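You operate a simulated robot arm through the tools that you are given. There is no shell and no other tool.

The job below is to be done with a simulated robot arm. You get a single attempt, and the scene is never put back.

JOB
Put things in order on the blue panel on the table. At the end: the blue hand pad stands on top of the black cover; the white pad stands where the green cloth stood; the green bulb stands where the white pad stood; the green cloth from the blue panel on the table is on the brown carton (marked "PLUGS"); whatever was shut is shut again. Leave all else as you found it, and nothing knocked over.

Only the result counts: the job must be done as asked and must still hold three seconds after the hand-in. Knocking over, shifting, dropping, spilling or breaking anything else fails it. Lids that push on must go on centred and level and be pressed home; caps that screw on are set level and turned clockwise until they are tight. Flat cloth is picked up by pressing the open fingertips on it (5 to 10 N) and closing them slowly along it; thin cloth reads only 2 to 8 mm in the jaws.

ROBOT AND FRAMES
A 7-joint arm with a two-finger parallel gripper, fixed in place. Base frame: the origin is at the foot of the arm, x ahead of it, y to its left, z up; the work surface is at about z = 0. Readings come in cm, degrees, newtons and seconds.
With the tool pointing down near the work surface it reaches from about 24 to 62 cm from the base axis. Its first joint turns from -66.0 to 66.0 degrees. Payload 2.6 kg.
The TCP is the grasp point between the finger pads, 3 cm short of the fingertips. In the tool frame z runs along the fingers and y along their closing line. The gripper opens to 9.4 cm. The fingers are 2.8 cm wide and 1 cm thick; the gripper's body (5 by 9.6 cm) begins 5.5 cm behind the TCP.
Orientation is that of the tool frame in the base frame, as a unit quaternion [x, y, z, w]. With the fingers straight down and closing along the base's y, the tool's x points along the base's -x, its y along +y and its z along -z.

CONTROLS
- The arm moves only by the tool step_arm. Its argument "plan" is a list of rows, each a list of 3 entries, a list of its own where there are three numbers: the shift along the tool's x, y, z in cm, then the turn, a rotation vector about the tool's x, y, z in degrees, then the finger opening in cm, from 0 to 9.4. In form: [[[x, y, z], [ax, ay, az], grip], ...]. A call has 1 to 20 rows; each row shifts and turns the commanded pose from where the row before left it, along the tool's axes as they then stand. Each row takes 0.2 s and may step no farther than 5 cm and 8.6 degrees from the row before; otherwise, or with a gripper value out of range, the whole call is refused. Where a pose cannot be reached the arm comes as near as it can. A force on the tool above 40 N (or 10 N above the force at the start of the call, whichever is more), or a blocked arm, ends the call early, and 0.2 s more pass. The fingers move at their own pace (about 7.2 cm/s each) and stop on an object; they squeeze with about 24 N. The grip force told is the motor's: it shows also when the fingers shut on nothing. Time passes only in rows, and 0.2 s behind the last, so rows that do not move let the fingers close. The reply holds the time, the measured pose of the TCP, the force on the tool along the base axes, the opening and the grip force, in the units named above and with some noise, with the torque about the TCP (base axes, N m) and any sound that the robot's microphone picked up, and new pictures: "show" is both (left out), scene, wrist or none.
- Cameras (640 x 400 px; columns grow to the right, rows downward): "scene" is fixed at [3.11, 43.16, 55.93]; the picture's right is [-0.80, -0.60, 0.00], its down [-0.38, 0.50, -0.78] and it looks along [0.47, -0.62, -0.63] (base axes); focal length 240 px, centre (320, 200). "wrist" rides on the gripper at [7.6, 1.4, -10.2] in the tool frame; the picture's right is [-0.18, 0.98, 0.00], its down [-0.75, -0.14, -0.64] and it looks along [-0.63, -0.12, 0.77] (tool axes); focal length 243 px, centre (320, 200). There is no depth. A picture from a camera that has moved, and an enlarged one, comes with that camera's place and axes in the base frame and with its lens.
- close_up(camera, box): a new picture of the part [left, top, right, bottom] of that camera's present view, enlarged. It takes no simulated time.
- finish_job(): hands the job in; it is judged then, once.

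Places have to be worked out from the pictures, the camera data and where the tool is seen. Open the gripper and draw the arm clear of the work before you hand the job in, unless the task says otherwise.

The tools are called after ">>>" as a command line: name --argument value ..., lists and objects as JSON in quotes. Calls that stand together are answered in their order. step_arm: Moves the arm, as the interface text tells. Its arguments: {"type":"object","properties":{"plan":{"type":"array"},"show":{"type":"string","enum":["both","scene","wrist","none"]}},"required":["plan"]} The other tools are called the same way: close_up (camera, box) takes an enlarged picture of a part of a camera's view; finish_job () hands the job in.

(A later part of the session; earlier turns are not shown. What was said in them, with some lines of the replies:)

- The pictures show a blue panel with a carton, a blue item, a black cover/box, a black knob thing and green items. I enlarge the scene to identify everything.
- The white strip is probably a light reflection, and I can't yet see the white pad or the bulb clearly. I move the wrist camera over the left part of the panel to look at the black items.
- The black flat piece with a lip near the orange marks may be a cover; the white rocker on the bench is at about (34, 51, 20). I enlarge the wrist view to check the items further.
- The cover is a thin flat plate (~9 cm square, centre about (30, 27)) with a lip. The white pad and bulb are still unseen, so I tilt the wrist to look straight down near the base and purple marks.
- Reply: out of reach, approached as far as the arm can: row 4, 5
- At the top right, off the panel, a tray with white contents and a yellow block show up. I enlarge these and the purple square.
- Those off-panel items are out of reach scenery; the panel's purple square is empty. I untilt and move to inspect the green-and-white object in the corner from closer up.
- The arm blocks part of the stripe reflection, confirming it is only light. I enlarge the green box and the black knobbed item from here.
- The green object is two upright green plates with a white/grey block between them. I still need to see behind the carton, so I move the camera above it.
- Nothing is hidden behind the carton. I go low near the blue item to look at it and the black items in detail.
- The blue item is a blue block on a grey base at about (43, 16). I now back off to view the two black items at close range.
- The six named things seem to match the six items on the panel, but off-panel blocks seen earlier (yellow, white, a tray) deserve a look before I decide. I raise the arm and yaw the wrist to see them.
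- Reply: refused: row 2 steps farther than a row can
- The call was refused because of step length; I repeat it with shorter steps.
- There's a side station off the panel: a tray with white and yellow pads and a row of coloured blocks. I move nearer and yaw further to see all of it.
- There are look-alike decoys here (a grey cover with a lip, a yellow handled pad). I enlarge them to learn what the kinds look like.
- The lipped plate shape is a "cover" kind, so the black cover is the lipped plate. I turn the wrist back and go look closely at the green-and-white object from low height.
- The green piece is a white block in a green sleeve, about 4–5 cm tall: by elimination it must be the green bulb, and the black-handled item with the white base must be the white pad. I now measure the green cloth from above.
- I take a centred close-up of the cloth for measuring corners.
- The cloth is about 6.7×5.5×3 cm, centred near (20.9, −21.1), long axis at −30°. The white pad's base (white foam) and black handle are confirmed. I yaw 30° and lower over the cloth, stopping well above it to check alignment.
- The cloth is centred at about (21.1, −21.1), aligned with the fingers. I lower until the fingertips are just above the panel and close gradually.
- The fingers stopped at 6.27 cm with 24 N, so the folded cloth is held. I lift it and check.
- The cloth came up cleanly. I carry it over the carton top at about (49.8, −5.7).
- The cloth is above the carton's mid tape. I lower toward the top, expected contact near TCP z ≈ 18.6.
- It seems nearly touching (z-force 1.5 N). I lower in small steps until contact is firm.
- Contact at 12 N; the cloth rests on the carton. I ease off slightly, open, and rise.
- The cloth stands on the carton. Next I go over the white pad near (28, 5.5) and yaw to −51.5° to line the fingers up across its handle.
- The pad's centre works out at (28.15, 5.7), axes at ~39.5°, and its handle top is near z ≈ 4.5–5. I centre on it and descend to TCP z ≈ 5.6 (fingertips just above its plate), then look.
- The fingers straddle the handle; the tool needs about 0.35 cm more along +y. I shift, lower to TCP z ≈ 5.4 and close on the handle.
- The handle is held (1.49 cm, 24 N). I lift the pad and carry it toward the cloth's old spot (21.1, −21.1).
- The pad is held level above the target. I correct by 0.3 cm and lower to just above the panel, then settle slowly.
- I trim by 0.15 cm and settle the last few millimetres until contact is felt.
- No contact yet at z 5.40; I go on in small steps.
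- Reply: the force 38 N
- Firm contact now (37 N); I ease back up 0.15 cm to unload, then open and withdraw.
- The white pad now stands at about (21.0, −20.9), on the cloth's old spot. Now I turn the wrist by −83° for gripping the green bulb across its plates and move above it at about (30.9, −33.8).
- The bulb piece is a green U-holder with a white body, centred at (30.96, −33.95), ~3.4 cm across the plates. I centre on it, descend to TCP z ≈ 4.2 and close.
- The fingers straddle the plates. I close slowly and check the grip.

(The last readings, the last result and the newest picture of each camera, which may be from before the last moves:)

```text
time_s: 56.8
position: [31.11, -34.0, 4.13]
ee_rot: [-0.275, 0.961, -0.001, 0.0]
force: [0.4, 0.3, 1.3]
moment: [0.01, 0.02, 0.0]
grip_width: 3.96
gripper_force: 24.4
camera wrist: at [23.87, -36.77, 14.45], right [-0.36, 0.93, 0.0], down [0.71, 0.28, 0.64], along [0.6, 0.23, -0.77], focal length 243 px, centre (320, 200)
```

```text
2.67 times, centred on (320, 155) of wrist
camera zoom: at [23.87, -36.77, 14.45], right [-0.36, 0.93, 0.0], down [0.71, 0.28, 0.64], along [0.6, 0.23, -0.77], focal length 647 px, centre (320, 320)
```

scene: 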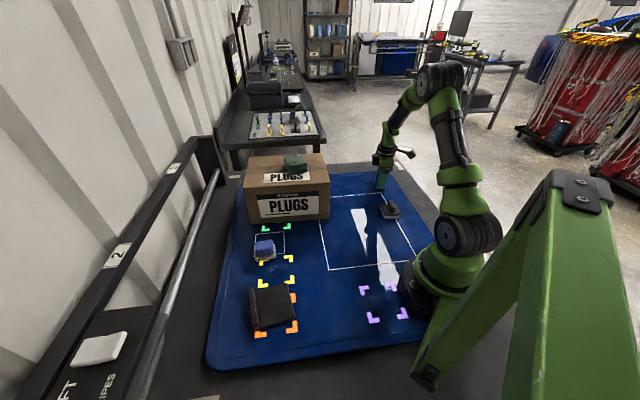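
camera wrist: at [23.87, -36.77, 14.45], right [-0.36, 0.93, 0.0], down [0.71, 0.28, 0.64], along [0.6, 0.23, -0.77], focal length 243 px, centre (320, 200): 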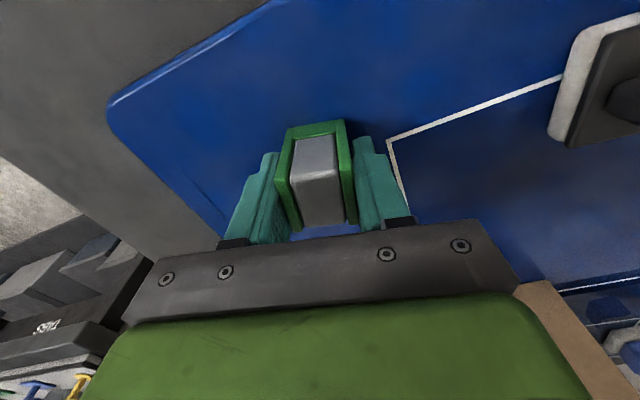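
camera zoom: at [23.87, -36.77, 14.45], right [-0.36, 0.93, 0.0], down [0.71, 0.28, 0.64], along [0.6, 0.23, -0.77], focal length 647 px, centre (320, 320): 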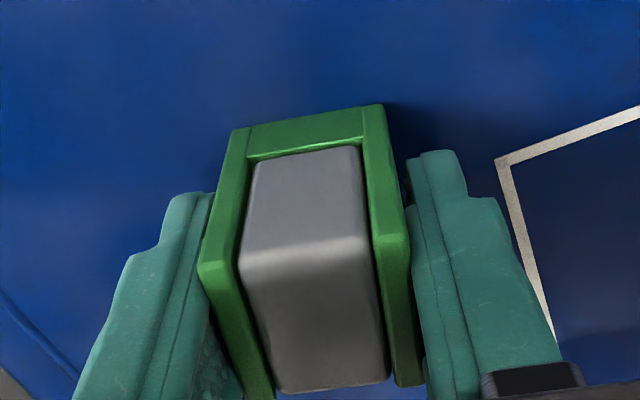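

The bulb is held at 3.96 cm with 24 N. I lift it high above carton level and carry it to the pad's old spot (28.15, 5.7).

>>> step_arm --plan '[[[0, 0, -1], [0, 0, 0], 2.5], [[0, 0, -3], [0, 0, 0], 2.5], [[0, 0, -4], [0, 0, 0], 2.5], [[0, 0, -4], [0, 0, 0], 2.5], [[0, 0, -4], [0, 0, 0], 2.5], [[0, 0, -4], [0, 0, 0], 2.5], [[-2.07, 3.91, 0], [0, 0, 0], 2.5], [[-2.07, 3.91, 0], [0, 0, 0], 2.5], [[-2.07, 3.91, 0], [0, 0, 0], 2.5], [[-2.07, 3.91, 0], [0, 0, 0], 2.5], [[-2.07, 3.91, 0], [0, 0, 0], 2.5], [[-2.07, 3.91, 0], [0, 0, 0], 2.5], [[-2.07, 3.91, 0], [0, 0, 0], 2.5], [[-2.07, 3.91, 0], [0, 0, 0], 2.5], [[-2.07, 3.91, 0], [0, 0, 0], 2.5], [[0, 0, 0], [0, 0, 0], 2.5], [[0, 0, 0], [0, 0, 0], 2.5]]'

```text
time_s: 60.4
position: [28.33, 5.74, 24.0]
ee_rot: [-0.276, 0.961, -0.002, 0.001]
force: [-0.2, 0.4, 0.2]
moment: [-0.02, 0.0, 0.03]
grip_width: 3.95
gripper_force: 24.2
camera wrist: at [21.02, 3.02, 34.28], right [-0.36, 0.93, 0.0], down [0.71, 0.28, 0.64], along [0.6, 0.23, -0.77], focal length 243 px, centre (320, 200)
```

scene: 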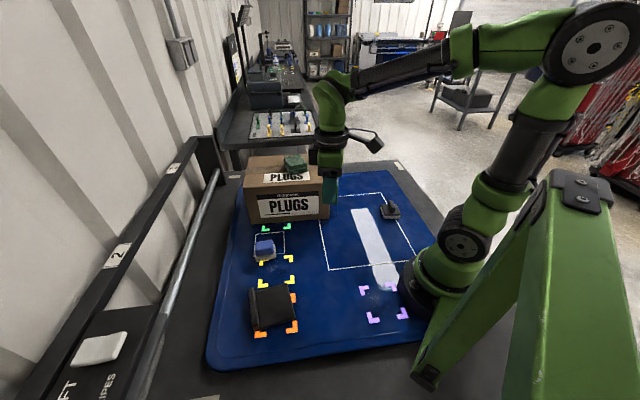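
wrist: 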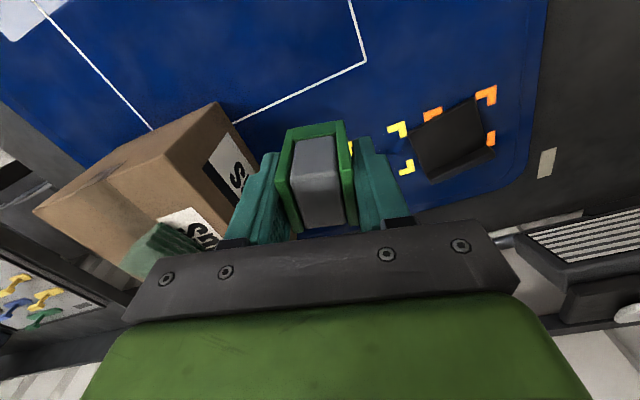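

The bulb is above its target. I lower it to just above the panel.

>>> step_arm --plan '[[[0, 0, 4], [0, 0, 0], 2.5], [[0, 0, 4], [0, 0, 0], 2.5], [[0, 0, 4], [0, 0, 0], 2.5], [[0, 0, 4], [0, 0, 0], 2.5], [[0, 0, 2.5], [0, 0, 0], 2.5], [[0, 0, 0.5], [0, 0, 0], 2.5], [[0, 0, 0.2], [0, 0, 0], 2.5], [[0, 0, 0], [0, 0, 0], 2.5]]'

>>> close_up --camera "scene" --box '[290, 190, 370, 270]'

```text
time_s: 62.2
position: [28.13, 5.52, 4.73]
ee_rot: [-0.275, 0.961, -0.002, 0.0]
force: [0.0, -0.3, 0.2]
moment: [-0.01, -0.02, -0.02]
grip_width: 3.93
gripper_force: 24.8
camera wrist: at [20.89, 2.82, 15.12], right [-0.36, 0.93, 0.0], down [0.71, 0.28, 0.64], along [0.6, 0.23, -0.77], focal length 243 px, centre (320, 200)
```

scene: 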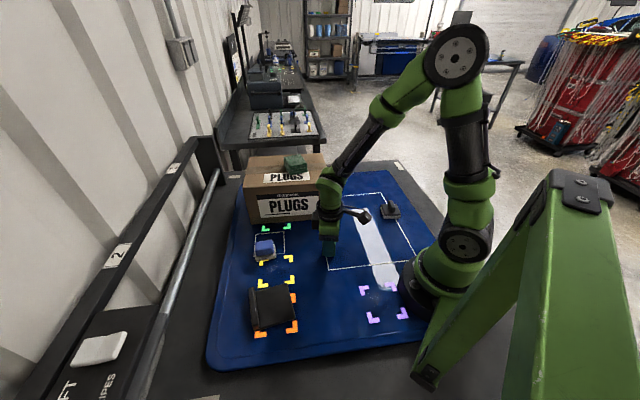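
wrist: 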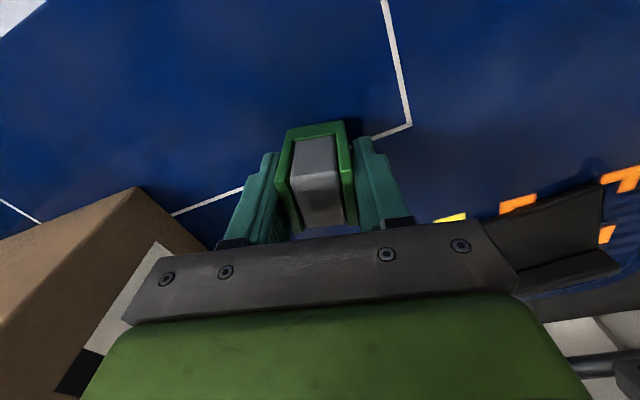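

```text
5.00 times, centred on (330, 230) of scene
camera zoom: at [3.11, 43.16, 55.93], right [-0.8, -0.6, 0.0], down [-0.38, 0.5, -0.78], along [0.47, -0.62, -0.63], focal length 1202 px, centre (270, 50)
```

zoom: 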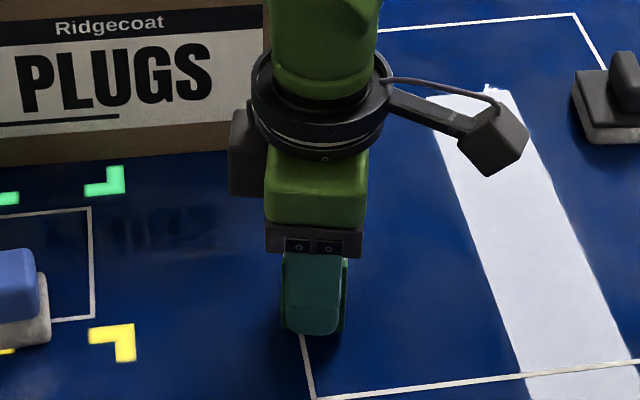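

Close to the panel; I settle in small steps until contact.

>>> step_arm --plan '[[[0, 0.08, 0.15], [0, 0, 0], 2.5], [[0, 0, 0.12], [0, 0, 0], 2.5], [[0, 0, 0], [0, 0, 0], 2.5]]' --show "none"

>>> step_arm --plan '[[[0, 0, 0.08], [0, 0, 0], 2.5], [[0, 0, 0], [0, 0, 0], 2.5]]' --show "none"

```text
time_s: 63.0
position: [28.25, 5.93, 4.63]
ee_rot: [-0.275, 0.961, -0.003, 0.0]
force: [0.1, -0.4, -0.9]
moment: [0.01, -0.01, 0.01]
grip_width: 3.94
gripper_force: 24.1
```

```text
time_s: 63.6
position: [28.18, 5.55, 4.36]
ee_rot: [-0.276, 0.961, -0.001, 0.0]
force: [0.3, -0.2, -0.1]
moment: [-0.01, -0.01, 0.03]
grip_width: 3.94
gripper_force: 23.9
```

Still no contact; I continue with small steps.

>>> step_arm --plan '[[[0, 0, 0.08], [0, 0, 0], 2.5], [[0, 0, 0], [0, 0, 0], 2.5]]' --show "none"

>>> step_arm --plan '[[[0, 0, 0.08], [0, 0, 0], 2.5], [[0, 0, 0], [0, 0, 0], 2.5]]' --show "none"

```text
time_s: 64.2
position: [28.17, 5.75, 4.38]
ee_rot: [-0.276, 0.961, -0.002, 0.001]
force: [1.3, 0.5, 0.8]
moment: [0.0, 0.04, -0.02]
grip_width: 3.94
gripper_force: 23.8
```

```text
time_s: 64.8
position: [28.19, 5.72, 4.25]
ee_rot: [-0.275, 0.961, -0.002, 0.001]
force: [0.0, 0.1, -0.7]
moment: [0.01, 0.01, -0.01]
grip_width: 3.94
gripper_force: 24.2
```

No contact yet at 4.25; a couple more small steps.

>>> step_arm --plan '[[[0, 0, 0.07], [0, 0, 0], 2.5], [[0, 0, 0], [0, 0, 0], 2.5]]' --show "none"

>>> step_arm --plan '[[[0, 0, 0.07], [0, 0, 0], 2.5], [[0, 0, 0], [0, 0, 0], 2.5]]' --show "none"

```text
time_s: 65.4
position: [28.21, 5.77, 4.25]
ee_rot: [-0.276, 0.961, -0.001, 0.001]
force: [1.1, -0.1, -1.2]
moment: [-0.01, -0.02, 0.0]
grip_width: 3.95
gripper_force: 23.7
```

```text
time_s: 66.0
position: [28.21, 5.67, 4.17]
ee_rot: [-0.275, 0.961, -0.001, 0.001]
force: [-0.2, 0.3, -0.8]
moment: [0.01, 0.02, 0.01]
grip_width: 3.95
gripper_force: 24.4
```

>>> step_arm --plan '[[[0, 0, 0.06], [0, 0, 0], 2.5], [[0, 0, 0], [0, 0, 0], 2.5]]' --show "none"

>>> close_up --camera "scene" --box '[300, 210, 360, 270]'

```text
time_s: 66.6
position: [28.22, 5.65, 4.08]
ee_rot: [-0.276, 0.961, -0.001, 0.001]
force: [-1.7, -1.0, 6.0]
moment: [0.06, 0.11, 0.02]
grip_width: 3.97
gripper_force: 24.1
```

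```text
6.67 times, centred on (330, 240) of scene
camera zoom: at [3.11, 43.15, 55.93], right [-0.8, -0.6, 0.0], down [-0.38, 0.5, -0.78], along [0.47, -0.62, -0.63], focal length 1603 px, centre (253, -67)
```

zoom: 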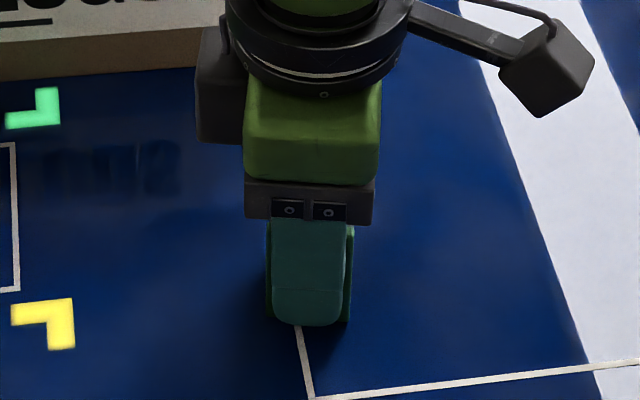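

The base touches (6 N, z ≈ 4.08) at (28.2, 5.65). I open slowly and rise straight up.

>>> step_arm --plan '[[[0, 0, 0], [0, 0, 0], 4.1], [[0, 0, 0], [0, 0, 0], 4.6], [[0, 0, 0], [0, 0, 0], 6], [[0, 0, 0], [0, 0, 0], 8], [[0, 0, 0], [0, 0, 0], 8], [[0, 0, -2], [0, 0, 0], 8], [[0, 0, -4], [0, 0, 0], 8], [[0, 0, -4], [0, 0, 0], 9.4], [[0, 0, -4], [0, 0, 0], 9.4], [[0, 0, 0], [0, 0, 0], 9.4]]'

>>> close_up --camera "wrist" --box '[240, 40, 400, 180]'

>>> close_up --camera "scene" --box '[290, 190, 370, 270]'

```text
time_s: 68.8
position: [28.17, 5.79, 18.1]
ee_rot: [-0.276, 0.961, -0.003, 0.001]
force: [-1.1, 0.2, -0.4]
moment: [0.02, -0.02, 0.02]
grip_width: 9.41
gripper_force: 0.0
camera wrist: at [20.83, 3.02, 28.39], right [-0.36, 0.93, 0.0], down [0.71, 0.28, 0.64], along [0.6, 0.23, -0.77], focal length 243 px, centre (320, 200)
```

scene: 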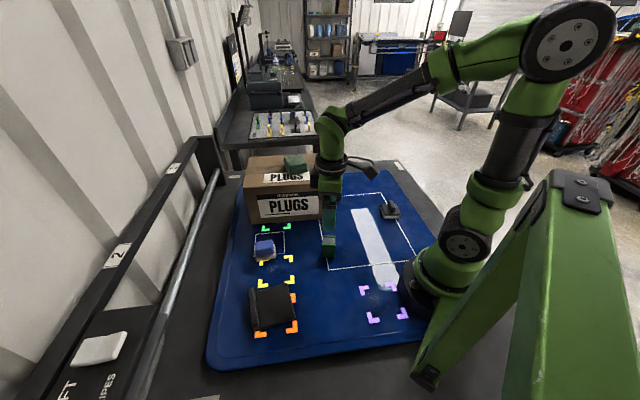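
wrist: 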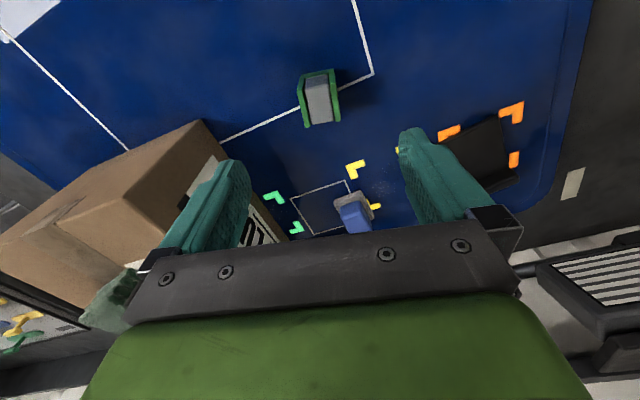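

```text
2.86 times, centred on (320, 110) of wrist
camera zoom: at [20.83, 3.02, 28.39], right [-0.36, 0.93, 0.0], down [0.71, 0.28, 0.64], along [0.6, 0.23, -0.77], focal length 693 px, centre (320, 457)
```

zoom: 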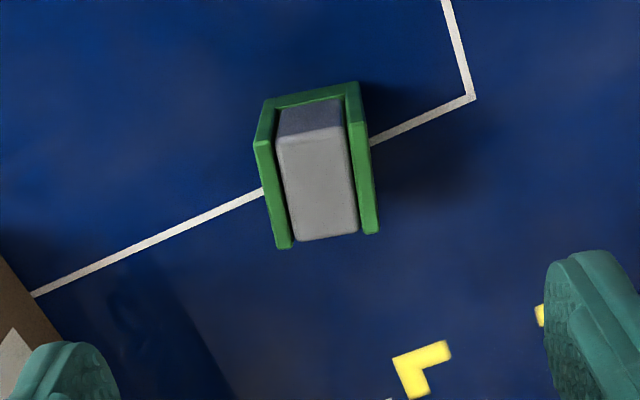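

```text
5.00 times, centred on (330, 230) of scene
camera zoom: at [3.11, 43.16, 55.93], right [-0.8, -0.6, 0.0], down [-0.38, 0.5, -0.78], along [0.47, -0.62, -0.63], focal length 1202 px, centre (270, 50)
```

zoom: 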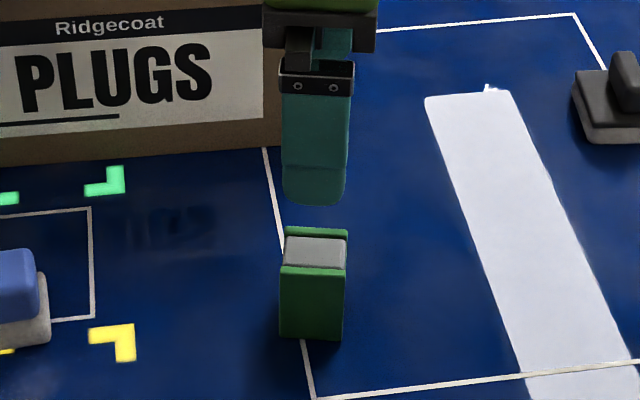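

The green bulb stands upright on the pad's old spot. Now I move over the blue hand pad at about (42.2, 17), yawing to 50° to grip across its short side.

>>> step_arm --plan '[[[-4.48, 0.53, 0], [0, 0, 0], 9.4], [[-4.48, 0.53, 0], [0, 0, 0], 9.4], [[-4.48, 0.53, 0], [0, 0, 0], 9.4], [[-4.48, 0.53, 0], [0, 0, 0], 9.4], [[0, 0, 0], [0, 0, -6], 9.4], [[0, 0, 0], [0, 0, -6], 9.4], [[0, 0, 0], [0, 0, -6], 9.4], [[0, 0, 0], [0, 0, 0], 9.4]]'

>>> close_up --camera "wrist" --box '[220, 30, 420, 180]'

>>> close_up --camera "scene" --box '[230, 210, 310, 270]'

```text
time_s: 70.6
position: [42.21, 16.98, 18.02]
ee_rot: [-0.423, 0.906, -0.002, 0.0]
force: [0.0, 0.9, 0.4]
moment: [-0.01, 0.0, -0.02]
grip_width: 9.4
gripper_force: 0.1
camera wrist: at [36.16, 12.17, 28.35], right [-0.64, 0.77, 0.0], down [0.59, 0.49, 0.64], along [0.5, 0.41, -0.77], focal length 243 px, centre (320, 200)
```

scene: 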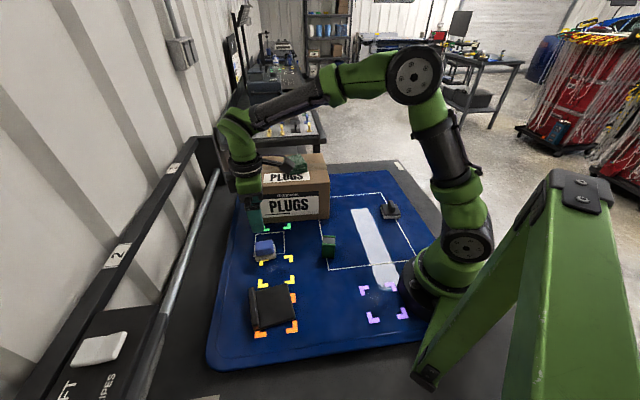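
wrist: 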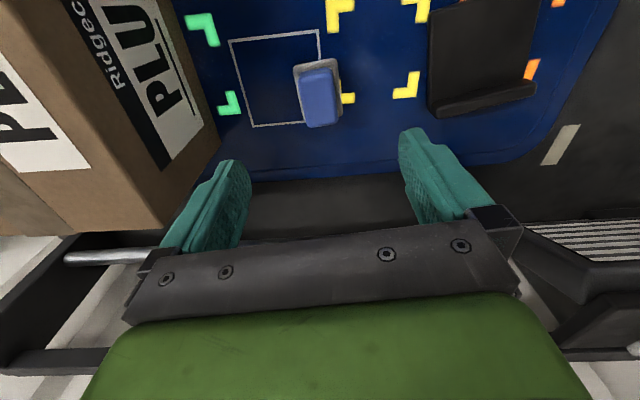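

```text
2.67 times, centred on (320, 105) of wrist
camera zoom: at [36.16, 12.17, 28.35], right [-0.64, 0.77, 0.0], down [0.59, 0.49, 0.64], along [0.5, 0.41, -0.77], focal length 647 px, centre (320, 453)
```

zoom: 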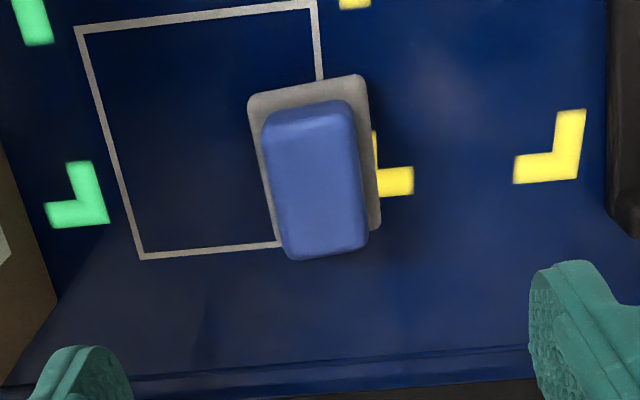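

```text
6.67 times, centred on (270, 240) of scene
camera zoom: at [3.11, 43.16, 55.93], right [-0.8, -0.6, 0.0], down [-0.38, 0.5, -0.78], along [0.47, -0.62, -0.63], focal length 1603 px, centre (653, -67)
```

zoom: 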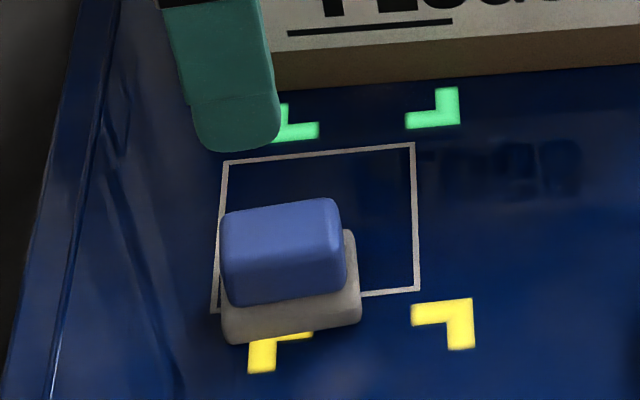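

The blue pad's base is ~5.7×4.2 cm centred at about (42.3, 17.05), aligned with the fingers; its blue block top is near z ≈ 3.5–4. I descend part way and look.

>>> step_arm --plan '[[[0, 0, 4], [0, 0, 0], 8], [[0, 0, 4], [0, 0, 0], 6.5], [[0, 0, 3.5], [0, 0, 0], 6], [[0, 0, 0], [0, 0, 0], 6]]'

>>> close_up --camera "wrist" --box '[220, 80, 420, 230]'

>>> close_up --camera "scene" --box '[230, 200, 310, 270]'

```text
time_s: 71.6
position: [42.26, 17.05, 6.69]
ee_rot: [-0.423, 0.906, -0.001, 0.0]
force: [-0.6, 0.7, -0.9]
moment: [0.01, -0.03, 0.01]
grip_width: 5.99
gripper_force: 0.1
camera wrist: at [36.19, 12.21, 16.92], right [-0.63, 0.77, 0.0], down [0.59, 0.49, 0.64], along [0.5, 0.4, -0.77], focal length 243 px, centre (320, 200)
```

scene: 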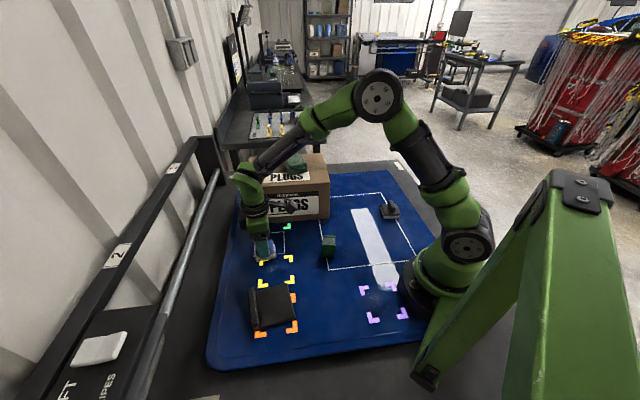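
wrist: 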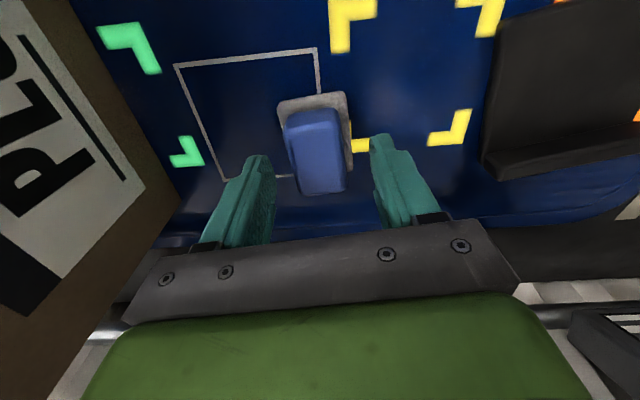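

```text
2.67 times, centred on (320, 155) of wrist
camera zoom: at [36.19, 12.21, 16.92], right [-0.63, 0.77, 0.0], down [0.59, 0.49, 0.64], along [0.5, 0.4, -0.77], focal length 647 px, centre (320, 320)
```

zoom: 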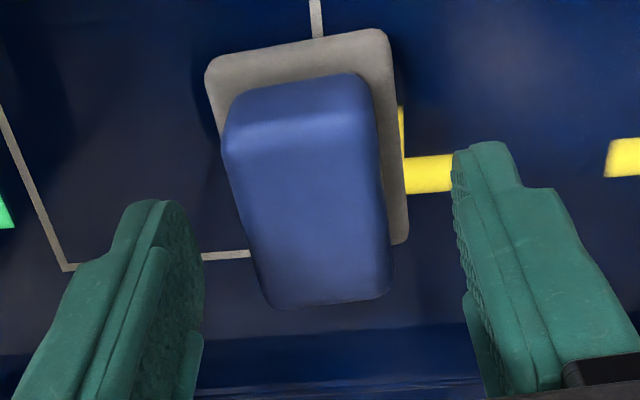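

```text
5.71 times, centred on (270, 235) of scene
camera zoom: at [3.11, 43.16, 55.93], right [-0.8, -0.6, 0.0], down [-0.38, 0.5, -0.78], along [0.47, -0.62, -0.63], focal length 1374 px, centre (606, 0)
```

zoom: 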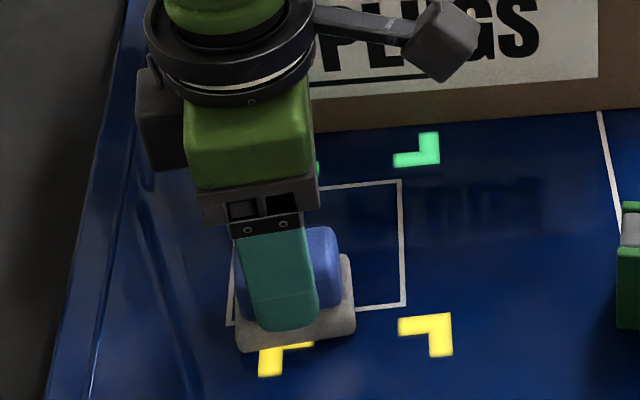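

The block sits ~0.2 cm toward the left finger. I shift, lower to TCP z ≈ 5.0 and close gently.

>>> step_arm --plan '[[[0, -0.2, 0.8], [0, 0, 0], 6], [[0, 0, 0.9], [0, 0, 0], 6], [[0, 0, 0], [0, 0, 0], 5], [[0, 0, 0], [0, 0, 0], 4], [[0, 0, 0], [0, 0, 0], 3.4], [[0, 0, 0], [0, 0, 0], 2.8], [[0, 0, 0], [0, 0, 0], 2.2], [[0, 0, 0], [0, 0, 0], 2], [[0, 0, 0], [0, 0, 0], 2]]'

>>> close_up --camera "wrist" --box '[220, 80, 420, 230]'

>>> close_up --camera "scene" --box '[230, 200, 310, 270]'

```text
time_s: 73.6
position: [42.42, 16.81, 4.94]
ee_rot: [-0.422, 0.907, -0.002, -0.001]
force: [-0.4, 0.0, -0.5]
moment: [-0.02, -0.02, 0.02]
grip_width: 3.3
gripper_force: 23.9
camera wrist: at [36.34, 12.02, 15.24], right [-0.63, 0.77, 0.0], down [0.59, 0.49, 0.64], along [0.5, 0.4, -0.77], focal length 243 px, centre (320, 200)
```

scene: 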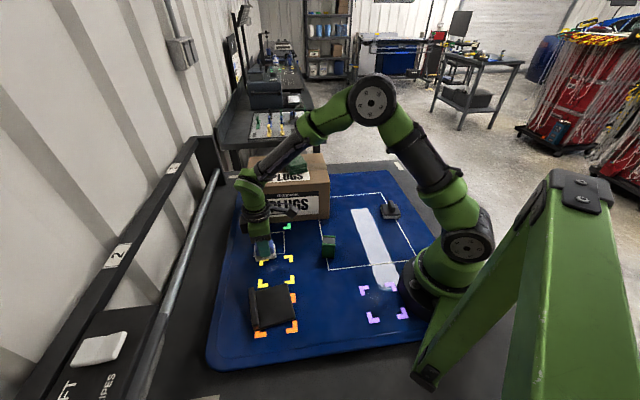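
wrist: 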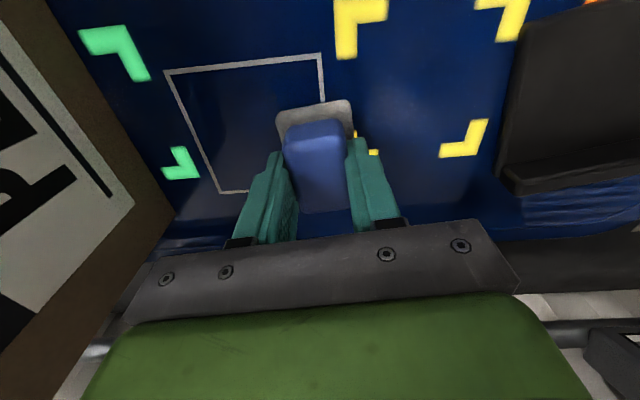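

```text
2.67 times, centred on (320, 155) of wrist
camera zoom: at [36.34, 12.02, 15.24], right [-0.63, 0.77, 0.0], down [0.59, 0.49, 0.64], along [0.5, 0.4, -0.77], focal length 647 px, centre (320, 320)
```

zoom: 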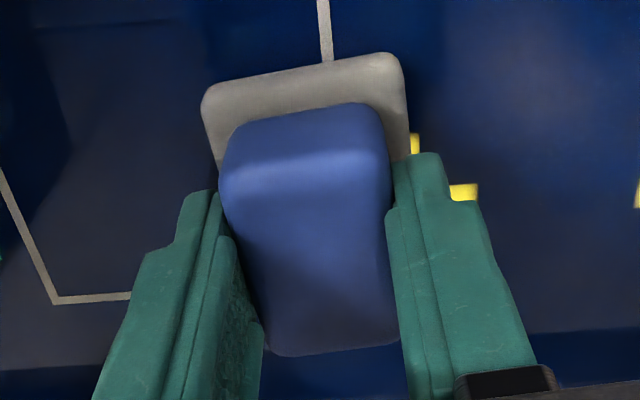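

```text
5.71 times, centred on (270, 235) of scene
camera zoom: at [3.11, 43.16, 55.93], right [-0.8, -0.6, 0.0], down [-0.38, 0.5, -0.78], along [0.47, -0.62, -0.63], focal length 1374 px, centre (606, 0)
```

zoom: 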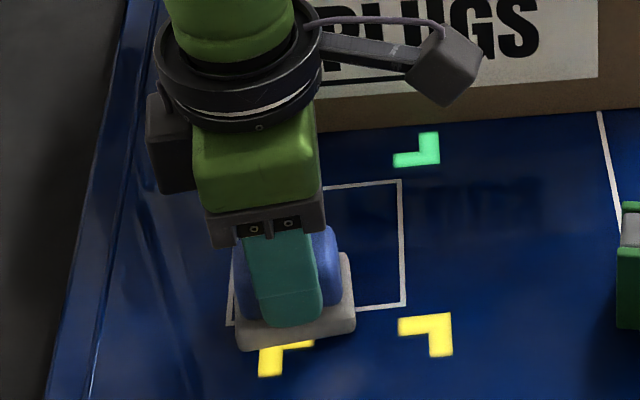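

The block is held (3.3 cm, 24 N). I lift it and move above the black cover, aiming for its open area centre at about (29.6, 26.5).

>>> step_arm --plan '[[[0, 0, -1], [0, 0, 0], 2], [[0, 0, -3], [0, 0, 0], 2], [[0, 0, -4], [0, 0, 0], 2], [[0, 0, -4], [0, 0, 0], 2], [[0, 0, -3], [0, 0, 0], 2], [[0.2, 4.01, 0], [0, 0, 0], 2], [[0.2, 4.01, 0], [0, 0, 0], 2], [[0.2, 4.01, 0], [0, 0, 0], 2], [[0.2, 4.01, 0], [0, 0, 0], 2], [[0, 0, 0], [0, 0, 0], 2], [[0, 0, 0], [0, 0, 0], 2]]'

>>> close_up --camera "wrist" --box '[200, 20, 440, 200]'

>>> close_up --camera "scene" --box '[220, 230, 330, 340]'

```text
time_s: 76.0
position: [29.58, 26.73, 19.94]
ee_rot: [-0.423, 0.906, -0.002, 0.0]
force: [0.4, 1.4, -1.1]
moment: [0.01, -0.04, 0.0]
grip_width: 3.29
gripper_force: 24.2
camera wrist: at [23.53, 21.94, 30.18], right [-0.63, 0.77, 0.0], down [0.59, 0.49, 0.64], along [0.5, 0.4, -0.77], focal length 243 px, centre (320, 200)
```

scene: 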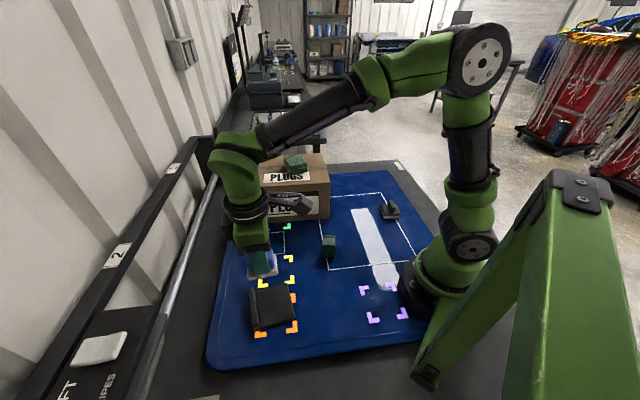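
wrist: 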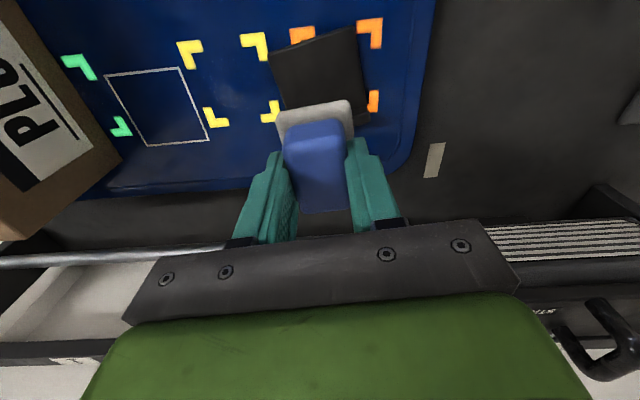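

```text
2.22 times, centred on (320, 110) of wrist
camera zoom: at [23.53, 21.94, 30.18], right [-0.63, 0.77, 0.0], down [0.59, 0.49, 0.64], along [0.5, 0.4, -0.77], focal length 539 px, centre (320, 400)
```

zoom: 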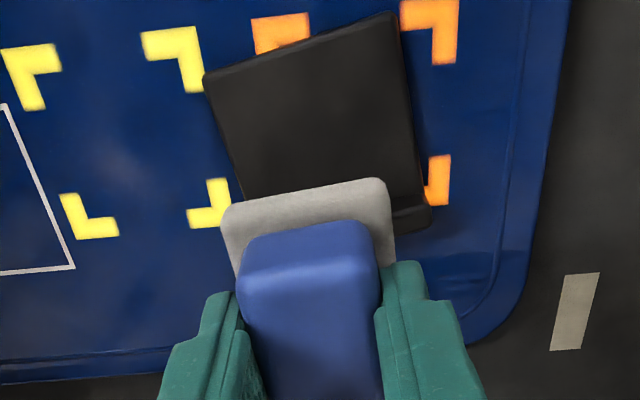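

```text
3.64 times, centred on (275, 285) of scene
camera zoom: at [3.11, 43.16, 55.93], right [-0.8, -0.6, 0.0], down [-0.38, 0.5, -0.78], along [0.47, -0.62, -0.63], focal length 874 px, centre (484, -109)
```

zoom: 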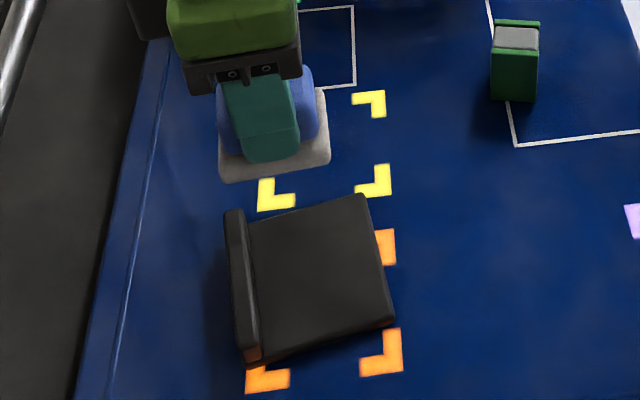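

The cover's corners put its flat area centre near (29.4, 26.4). I shift 0.5 cm toward the tool's +x and lower to TCP z ≈ 7, with contact expected near 5.7.

>>> step_arm --plan '[[[0.5, -0.05, 3], [0, 0, 0], 2], [[0, 0, 4], [0, 0, 0], 2], [[0, 0, 4], [0, 0, 0], 2], [[0, 0, 1.8], [0, 0, 0], 2], [[0, 0, 0], [0, 0, 0], 2]]'

>>> close_up --camera "wrist" --box '[200, 60, 440, 220]'

>>> close_up --camera "scene" --box '[230, 250, 310, 340]'

```text
time_s: 77.2
position: [29.31, 26.29, 7.13]
ee_rot: [-0.423, 0.906, -0.002, 0.0]
force: [0.1, 0.4, -0.1]
moment: [-0.01, -0.03, -0.01]
grip_width: 3.28
gripper_force: 23.9
camera wrist: at [23.26, 21.39, 17.33], right [-0.63, 0.77, 0.0], down [0.59, 0.49, 0.64], along [0.5, 0.4, -0.77], focal length 243 px, centre (320, 200)
```

scene: 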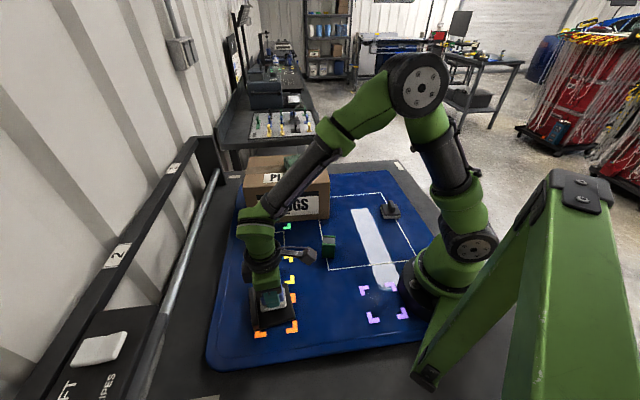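
wrist: 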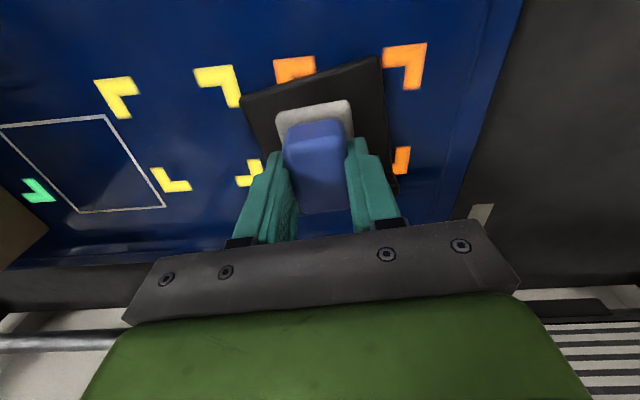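

```text
2.50 times, centred on (320, 140) of wrist
camera zoom: at [23.26, 21.39, 17.33], right [-0.63, 0.77, 0.0], down [0.59, 0.49, 0.64], along [0.5, 0.4, -0.77], focal length 606 px, centre (320, 350)
```

zoom: 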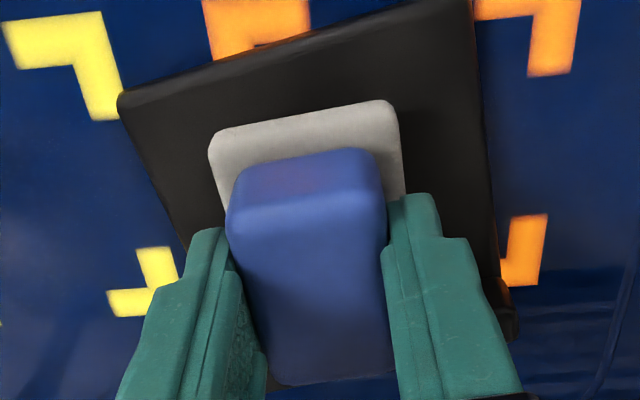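

```text
4.44 times, centred on (270, 295) of scene
camera zoom: at [3.11, 43.16, 55.93], right [-0.8, -0.6, 0.0], down [-0.38, 0.5, -0.78], along [0.47, -0.62, -0.63], focal length 1068 px, centre (542, -222)
```

zoom: 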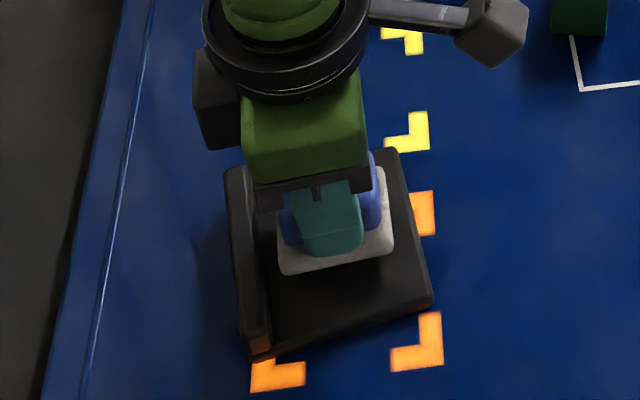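

The pad is well inside the plate. I lower in small steps watching force.

>>> step_arm --plan '[[[0, 0, 0.5], [0, 0, 0], 2], [[0, 0, 0.3], [0, 0, 0], 2], [[0, 0, 0.15], [0, 0, 0], 2], [[0, 0, 0], [0, 0, 0], 2]]' --show "none"

>>> step_arm --plan '[[[0, 0, 0.12], [0, 0, 0], 2], [[0, 0, 0], [0, 0, 0], 2]]' --show "none"

>>> close_up --camera "scene" --box '[230, 250, 310, 340]'

```text
time_s: 78.2
position: [29.32, 26.24, 5.98]
ee_rot: [-0.423, 0.906, -0.001, -0.001]
force: [0.3, 0.0, 0.0]
moment: [0.03, 0.01, -0.03]
grip_width: 3.26
gripper_force: 23.4
```

```text
time_s: 78.8
position: [29.31, 26.17, 5.9]
ee_rot: [-0.423, 0.906, -0.003, 0.0]
force: [-1.7, -2.6, 7.8]
moment: [0.0, 0.21, 0.02]
grip_width: 3.3
gripper_force: 23.7
```

```text
4.44 times, centred on (270, 295) of scene
camera zoom: at [3.11, 43.15, 55.93], right [-0.8, -0.6, 0.0], down [-0.38, 0.5, -0.78], along [0.47, -0.62, -0.63], focal length 1068 px, centre (542, -222)
```

zoom: 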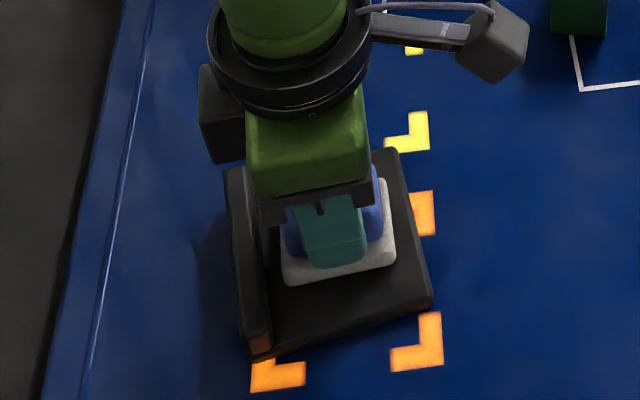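

Contact at 7.8 N; the pad rests flat on the cover. I release slowly and rise straight up.

>>> step_arm --plan '[[[0, 0, -0.03], [0, 0, 0], 2], [[0, 0, 0], [0, 0, 0], 3.4], [[0, 0, 0], [0, 0, 0], 3.8], [[0, 0, 0], [0, 0, 0], 5], [[0, 0, 0], [0, 0, 0], 6], [[0, 0, 0], [0, 0, 0], 6], [[0, 0, -1], [0, 0, 0], 6], [[0, 0, -3], [0, 0, 0], 6], [[0, 0, -4], [0, 0, 0], 6], [[0, 0, -4], [0, 0, 0], 9.4], [[0, 0, -3], [0, 0, 0], 9.4], [[0, 0, 0], [0, 0, 0], 9.4]]'

>>> close_up --camera "scene" --box '[230, 250, 310, 340]'

>>> close_up --camera "wrist" --box '[220, 20, 420, 170]'

```text
time_s: 81.4
position: [29.2, 26.34, 20.99]
ee_rot: [-0.423, 0.906, -0.002, 0.0]
force: [0.6, 1.0, -0.2]
moment: [0.02, -0.03, 0.0]
grip_width: 9.42
gripper_force: 0.1
camera wrist: at [23.07, 21.37, 31.35], right [-0.63, 0.77, 0.0], down [0.59, 0.49, 0.64], along [0.5, 0.4, -0.77], focal length 243 px, centre (320, 200)
```

scene: 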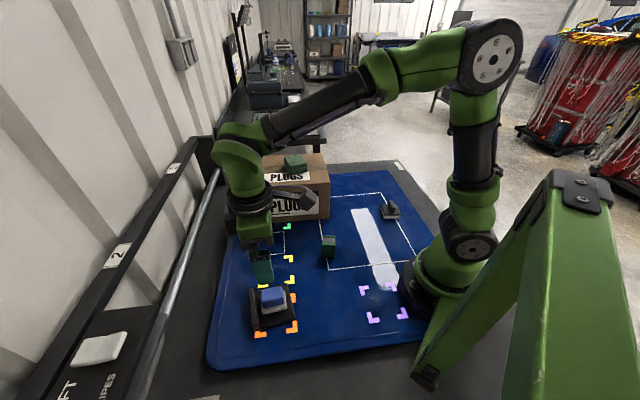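
wrist: 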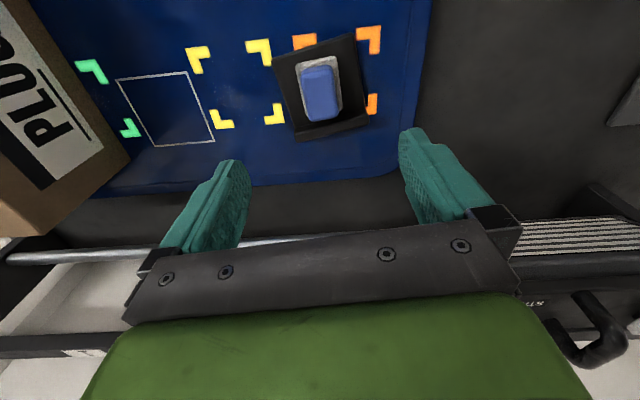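

```text
4.44 times, centred on (270, 295) of scene
camera zoom: at [3.11, 43.16, 55.93], right [-0.8, -0.6, 0.0], down [-0.38, 0.5, -0.78], along [0.47, -0.62, -0.63], focal length 1068 px, centre (542, -222)
```

zoom: 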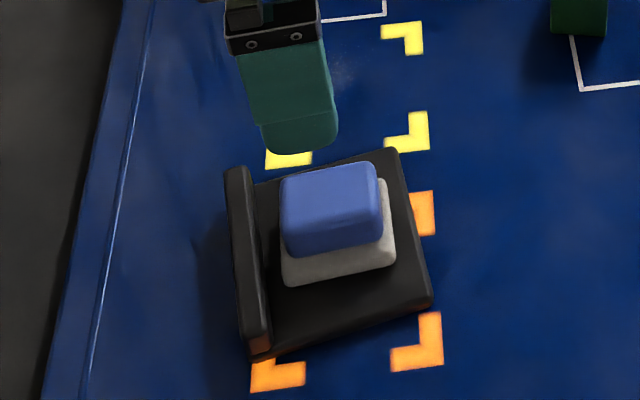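

```text
2.67 times, centred on (320, 95) of wrist
camera zoom: at [23.07, 21.37, 31.35], right [-0.63, 0.77, 0.0], down [0.59, 0.49, 0.64], along [0.5, 0.4, -0.77], focal length 647 px, centre (320, 480)
```

zoom: 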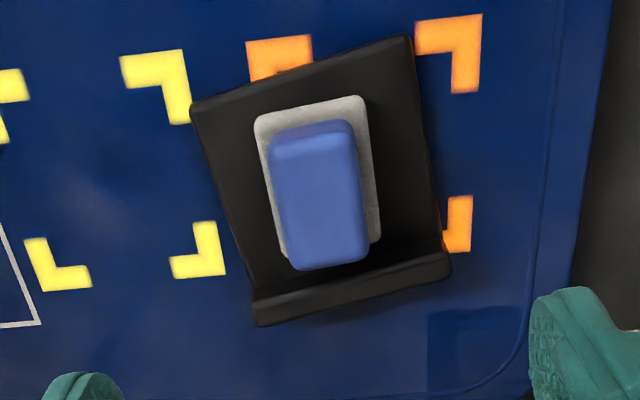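

The blue pad stands flat on the black cover and the cover hasn't moved. I raise and draw the arm clear toward its starting area, then do a final check.

>>> step_arm --plan '[[[0, 0, -4], [0, 0, 0], 9.4], [[0, 0, -4], [0, 0, 0], 9.4], [[0, 0, -4], [0, 0, 0], 9.4], [[0, 0, -4], [0, 0, 0], 9.4], [[2, -3.5, 0], [0, 0, 0], 9.4], [[2, -3.5, 0], [0, 0, 0], 9.4], [[2, -3.5, 0], [0, 0, 0], 9.4], [[2, -3.5, 0], [0, 0, 0], 9.4], [[0, 0, 0], [0, 0, 0], 9.4]]'

>>> close_up --camera "scene" --box '[220, 140, 440, 340]'

```text
time_s: 83.4
position: [34.86, 11.1, 36.98]
ee_rot: [-0.423, 0.906, -0.001, -0.001]
force: [0.8, 0.8, 0.2]
moment: [-0.02, -0.01, 0.01]
grip_width: 9.4
gripper_force: 0.0
camera wrist: at [28.82, 6.23, 47.23], right [-0.63, 0.77, 0.0], down [0.59, 0.49, 0.64], along [0.5, 0.4, -0.77], focal length 243 px, centre (320, 200)
```

scene: 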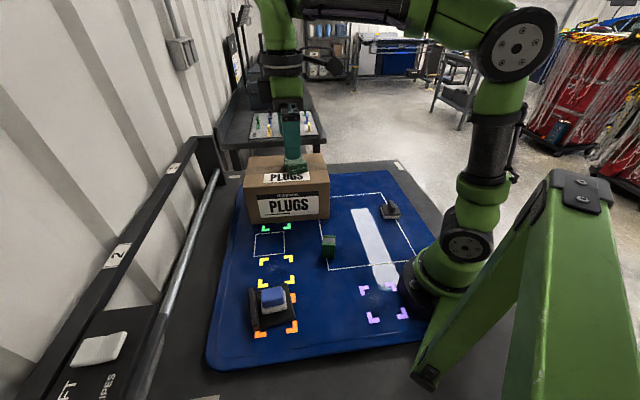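
wrist: 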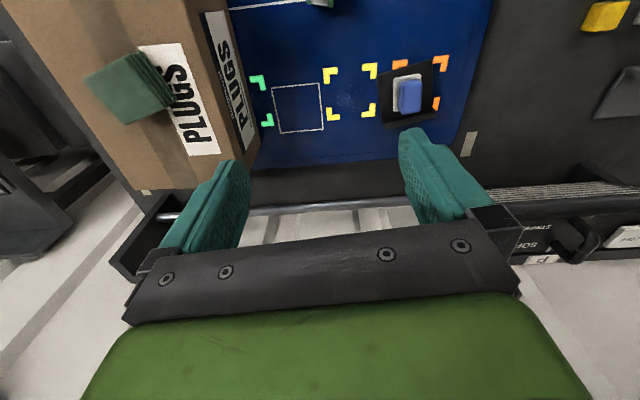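

```text
2.00 times, centred on (330, 240) of scene
camera zoom: at [3.11, 43.15, 55.93], right [-0.8, -0.6, 0.0], down [-0.38, 0.5, -0.78], along [0.47, -0.62, -0.63], focal length 481 px, centre (300, 120)
```

zoom: 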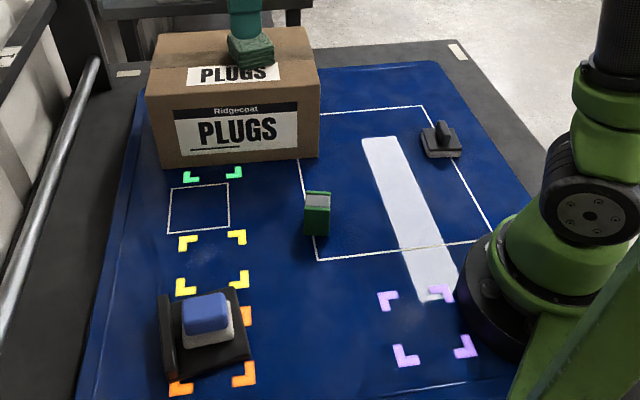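

All four moves are in place: cloth on the carton, white pad on the cloth's old spot, bulb on the pad's old spot, blue hand pad on the black cover. The gripper is open and well clear, so I hand in.

>>> finish_job

```text
The job is handed in.
```

I made all four moves and handed the job in. Two of the items I could only identify by elimination, so a wrong guess there would fail the job.

| Item | Where it is now |
|---|---|
| Green cloth | On top of the "PLUGS" carton, near the middle |
| White pad | Where the green cloth stood, about 0.25 cm from the cloth's measured centre |
| Green bulb | Where the white pad stood, within about 0.1 cm and upright |
| Blue hand pad | Flat on the black cover, inside its edges |

- **Identification:** nothing on the panel was clearly a "white pad" or a "green bulb". I took the black-handled piece with the white foam base as the white pad. I took the green U-shaped holder with a white body as the bulb. The black cover I took to be the flat black plate with a raised lip.
- **Shut items:** I found nothing on the panel that had to be opened, so there was nothing to shut again.
- **Rest of the scene:** in the final pictures nothing was knocked over and the cover and carton looked unmoved. While setting the white pad down I pressed it to about 37 N before easing off; it stayed in place.

The gripper was open and the arm raised about 37 cm above the panel when I handed in.
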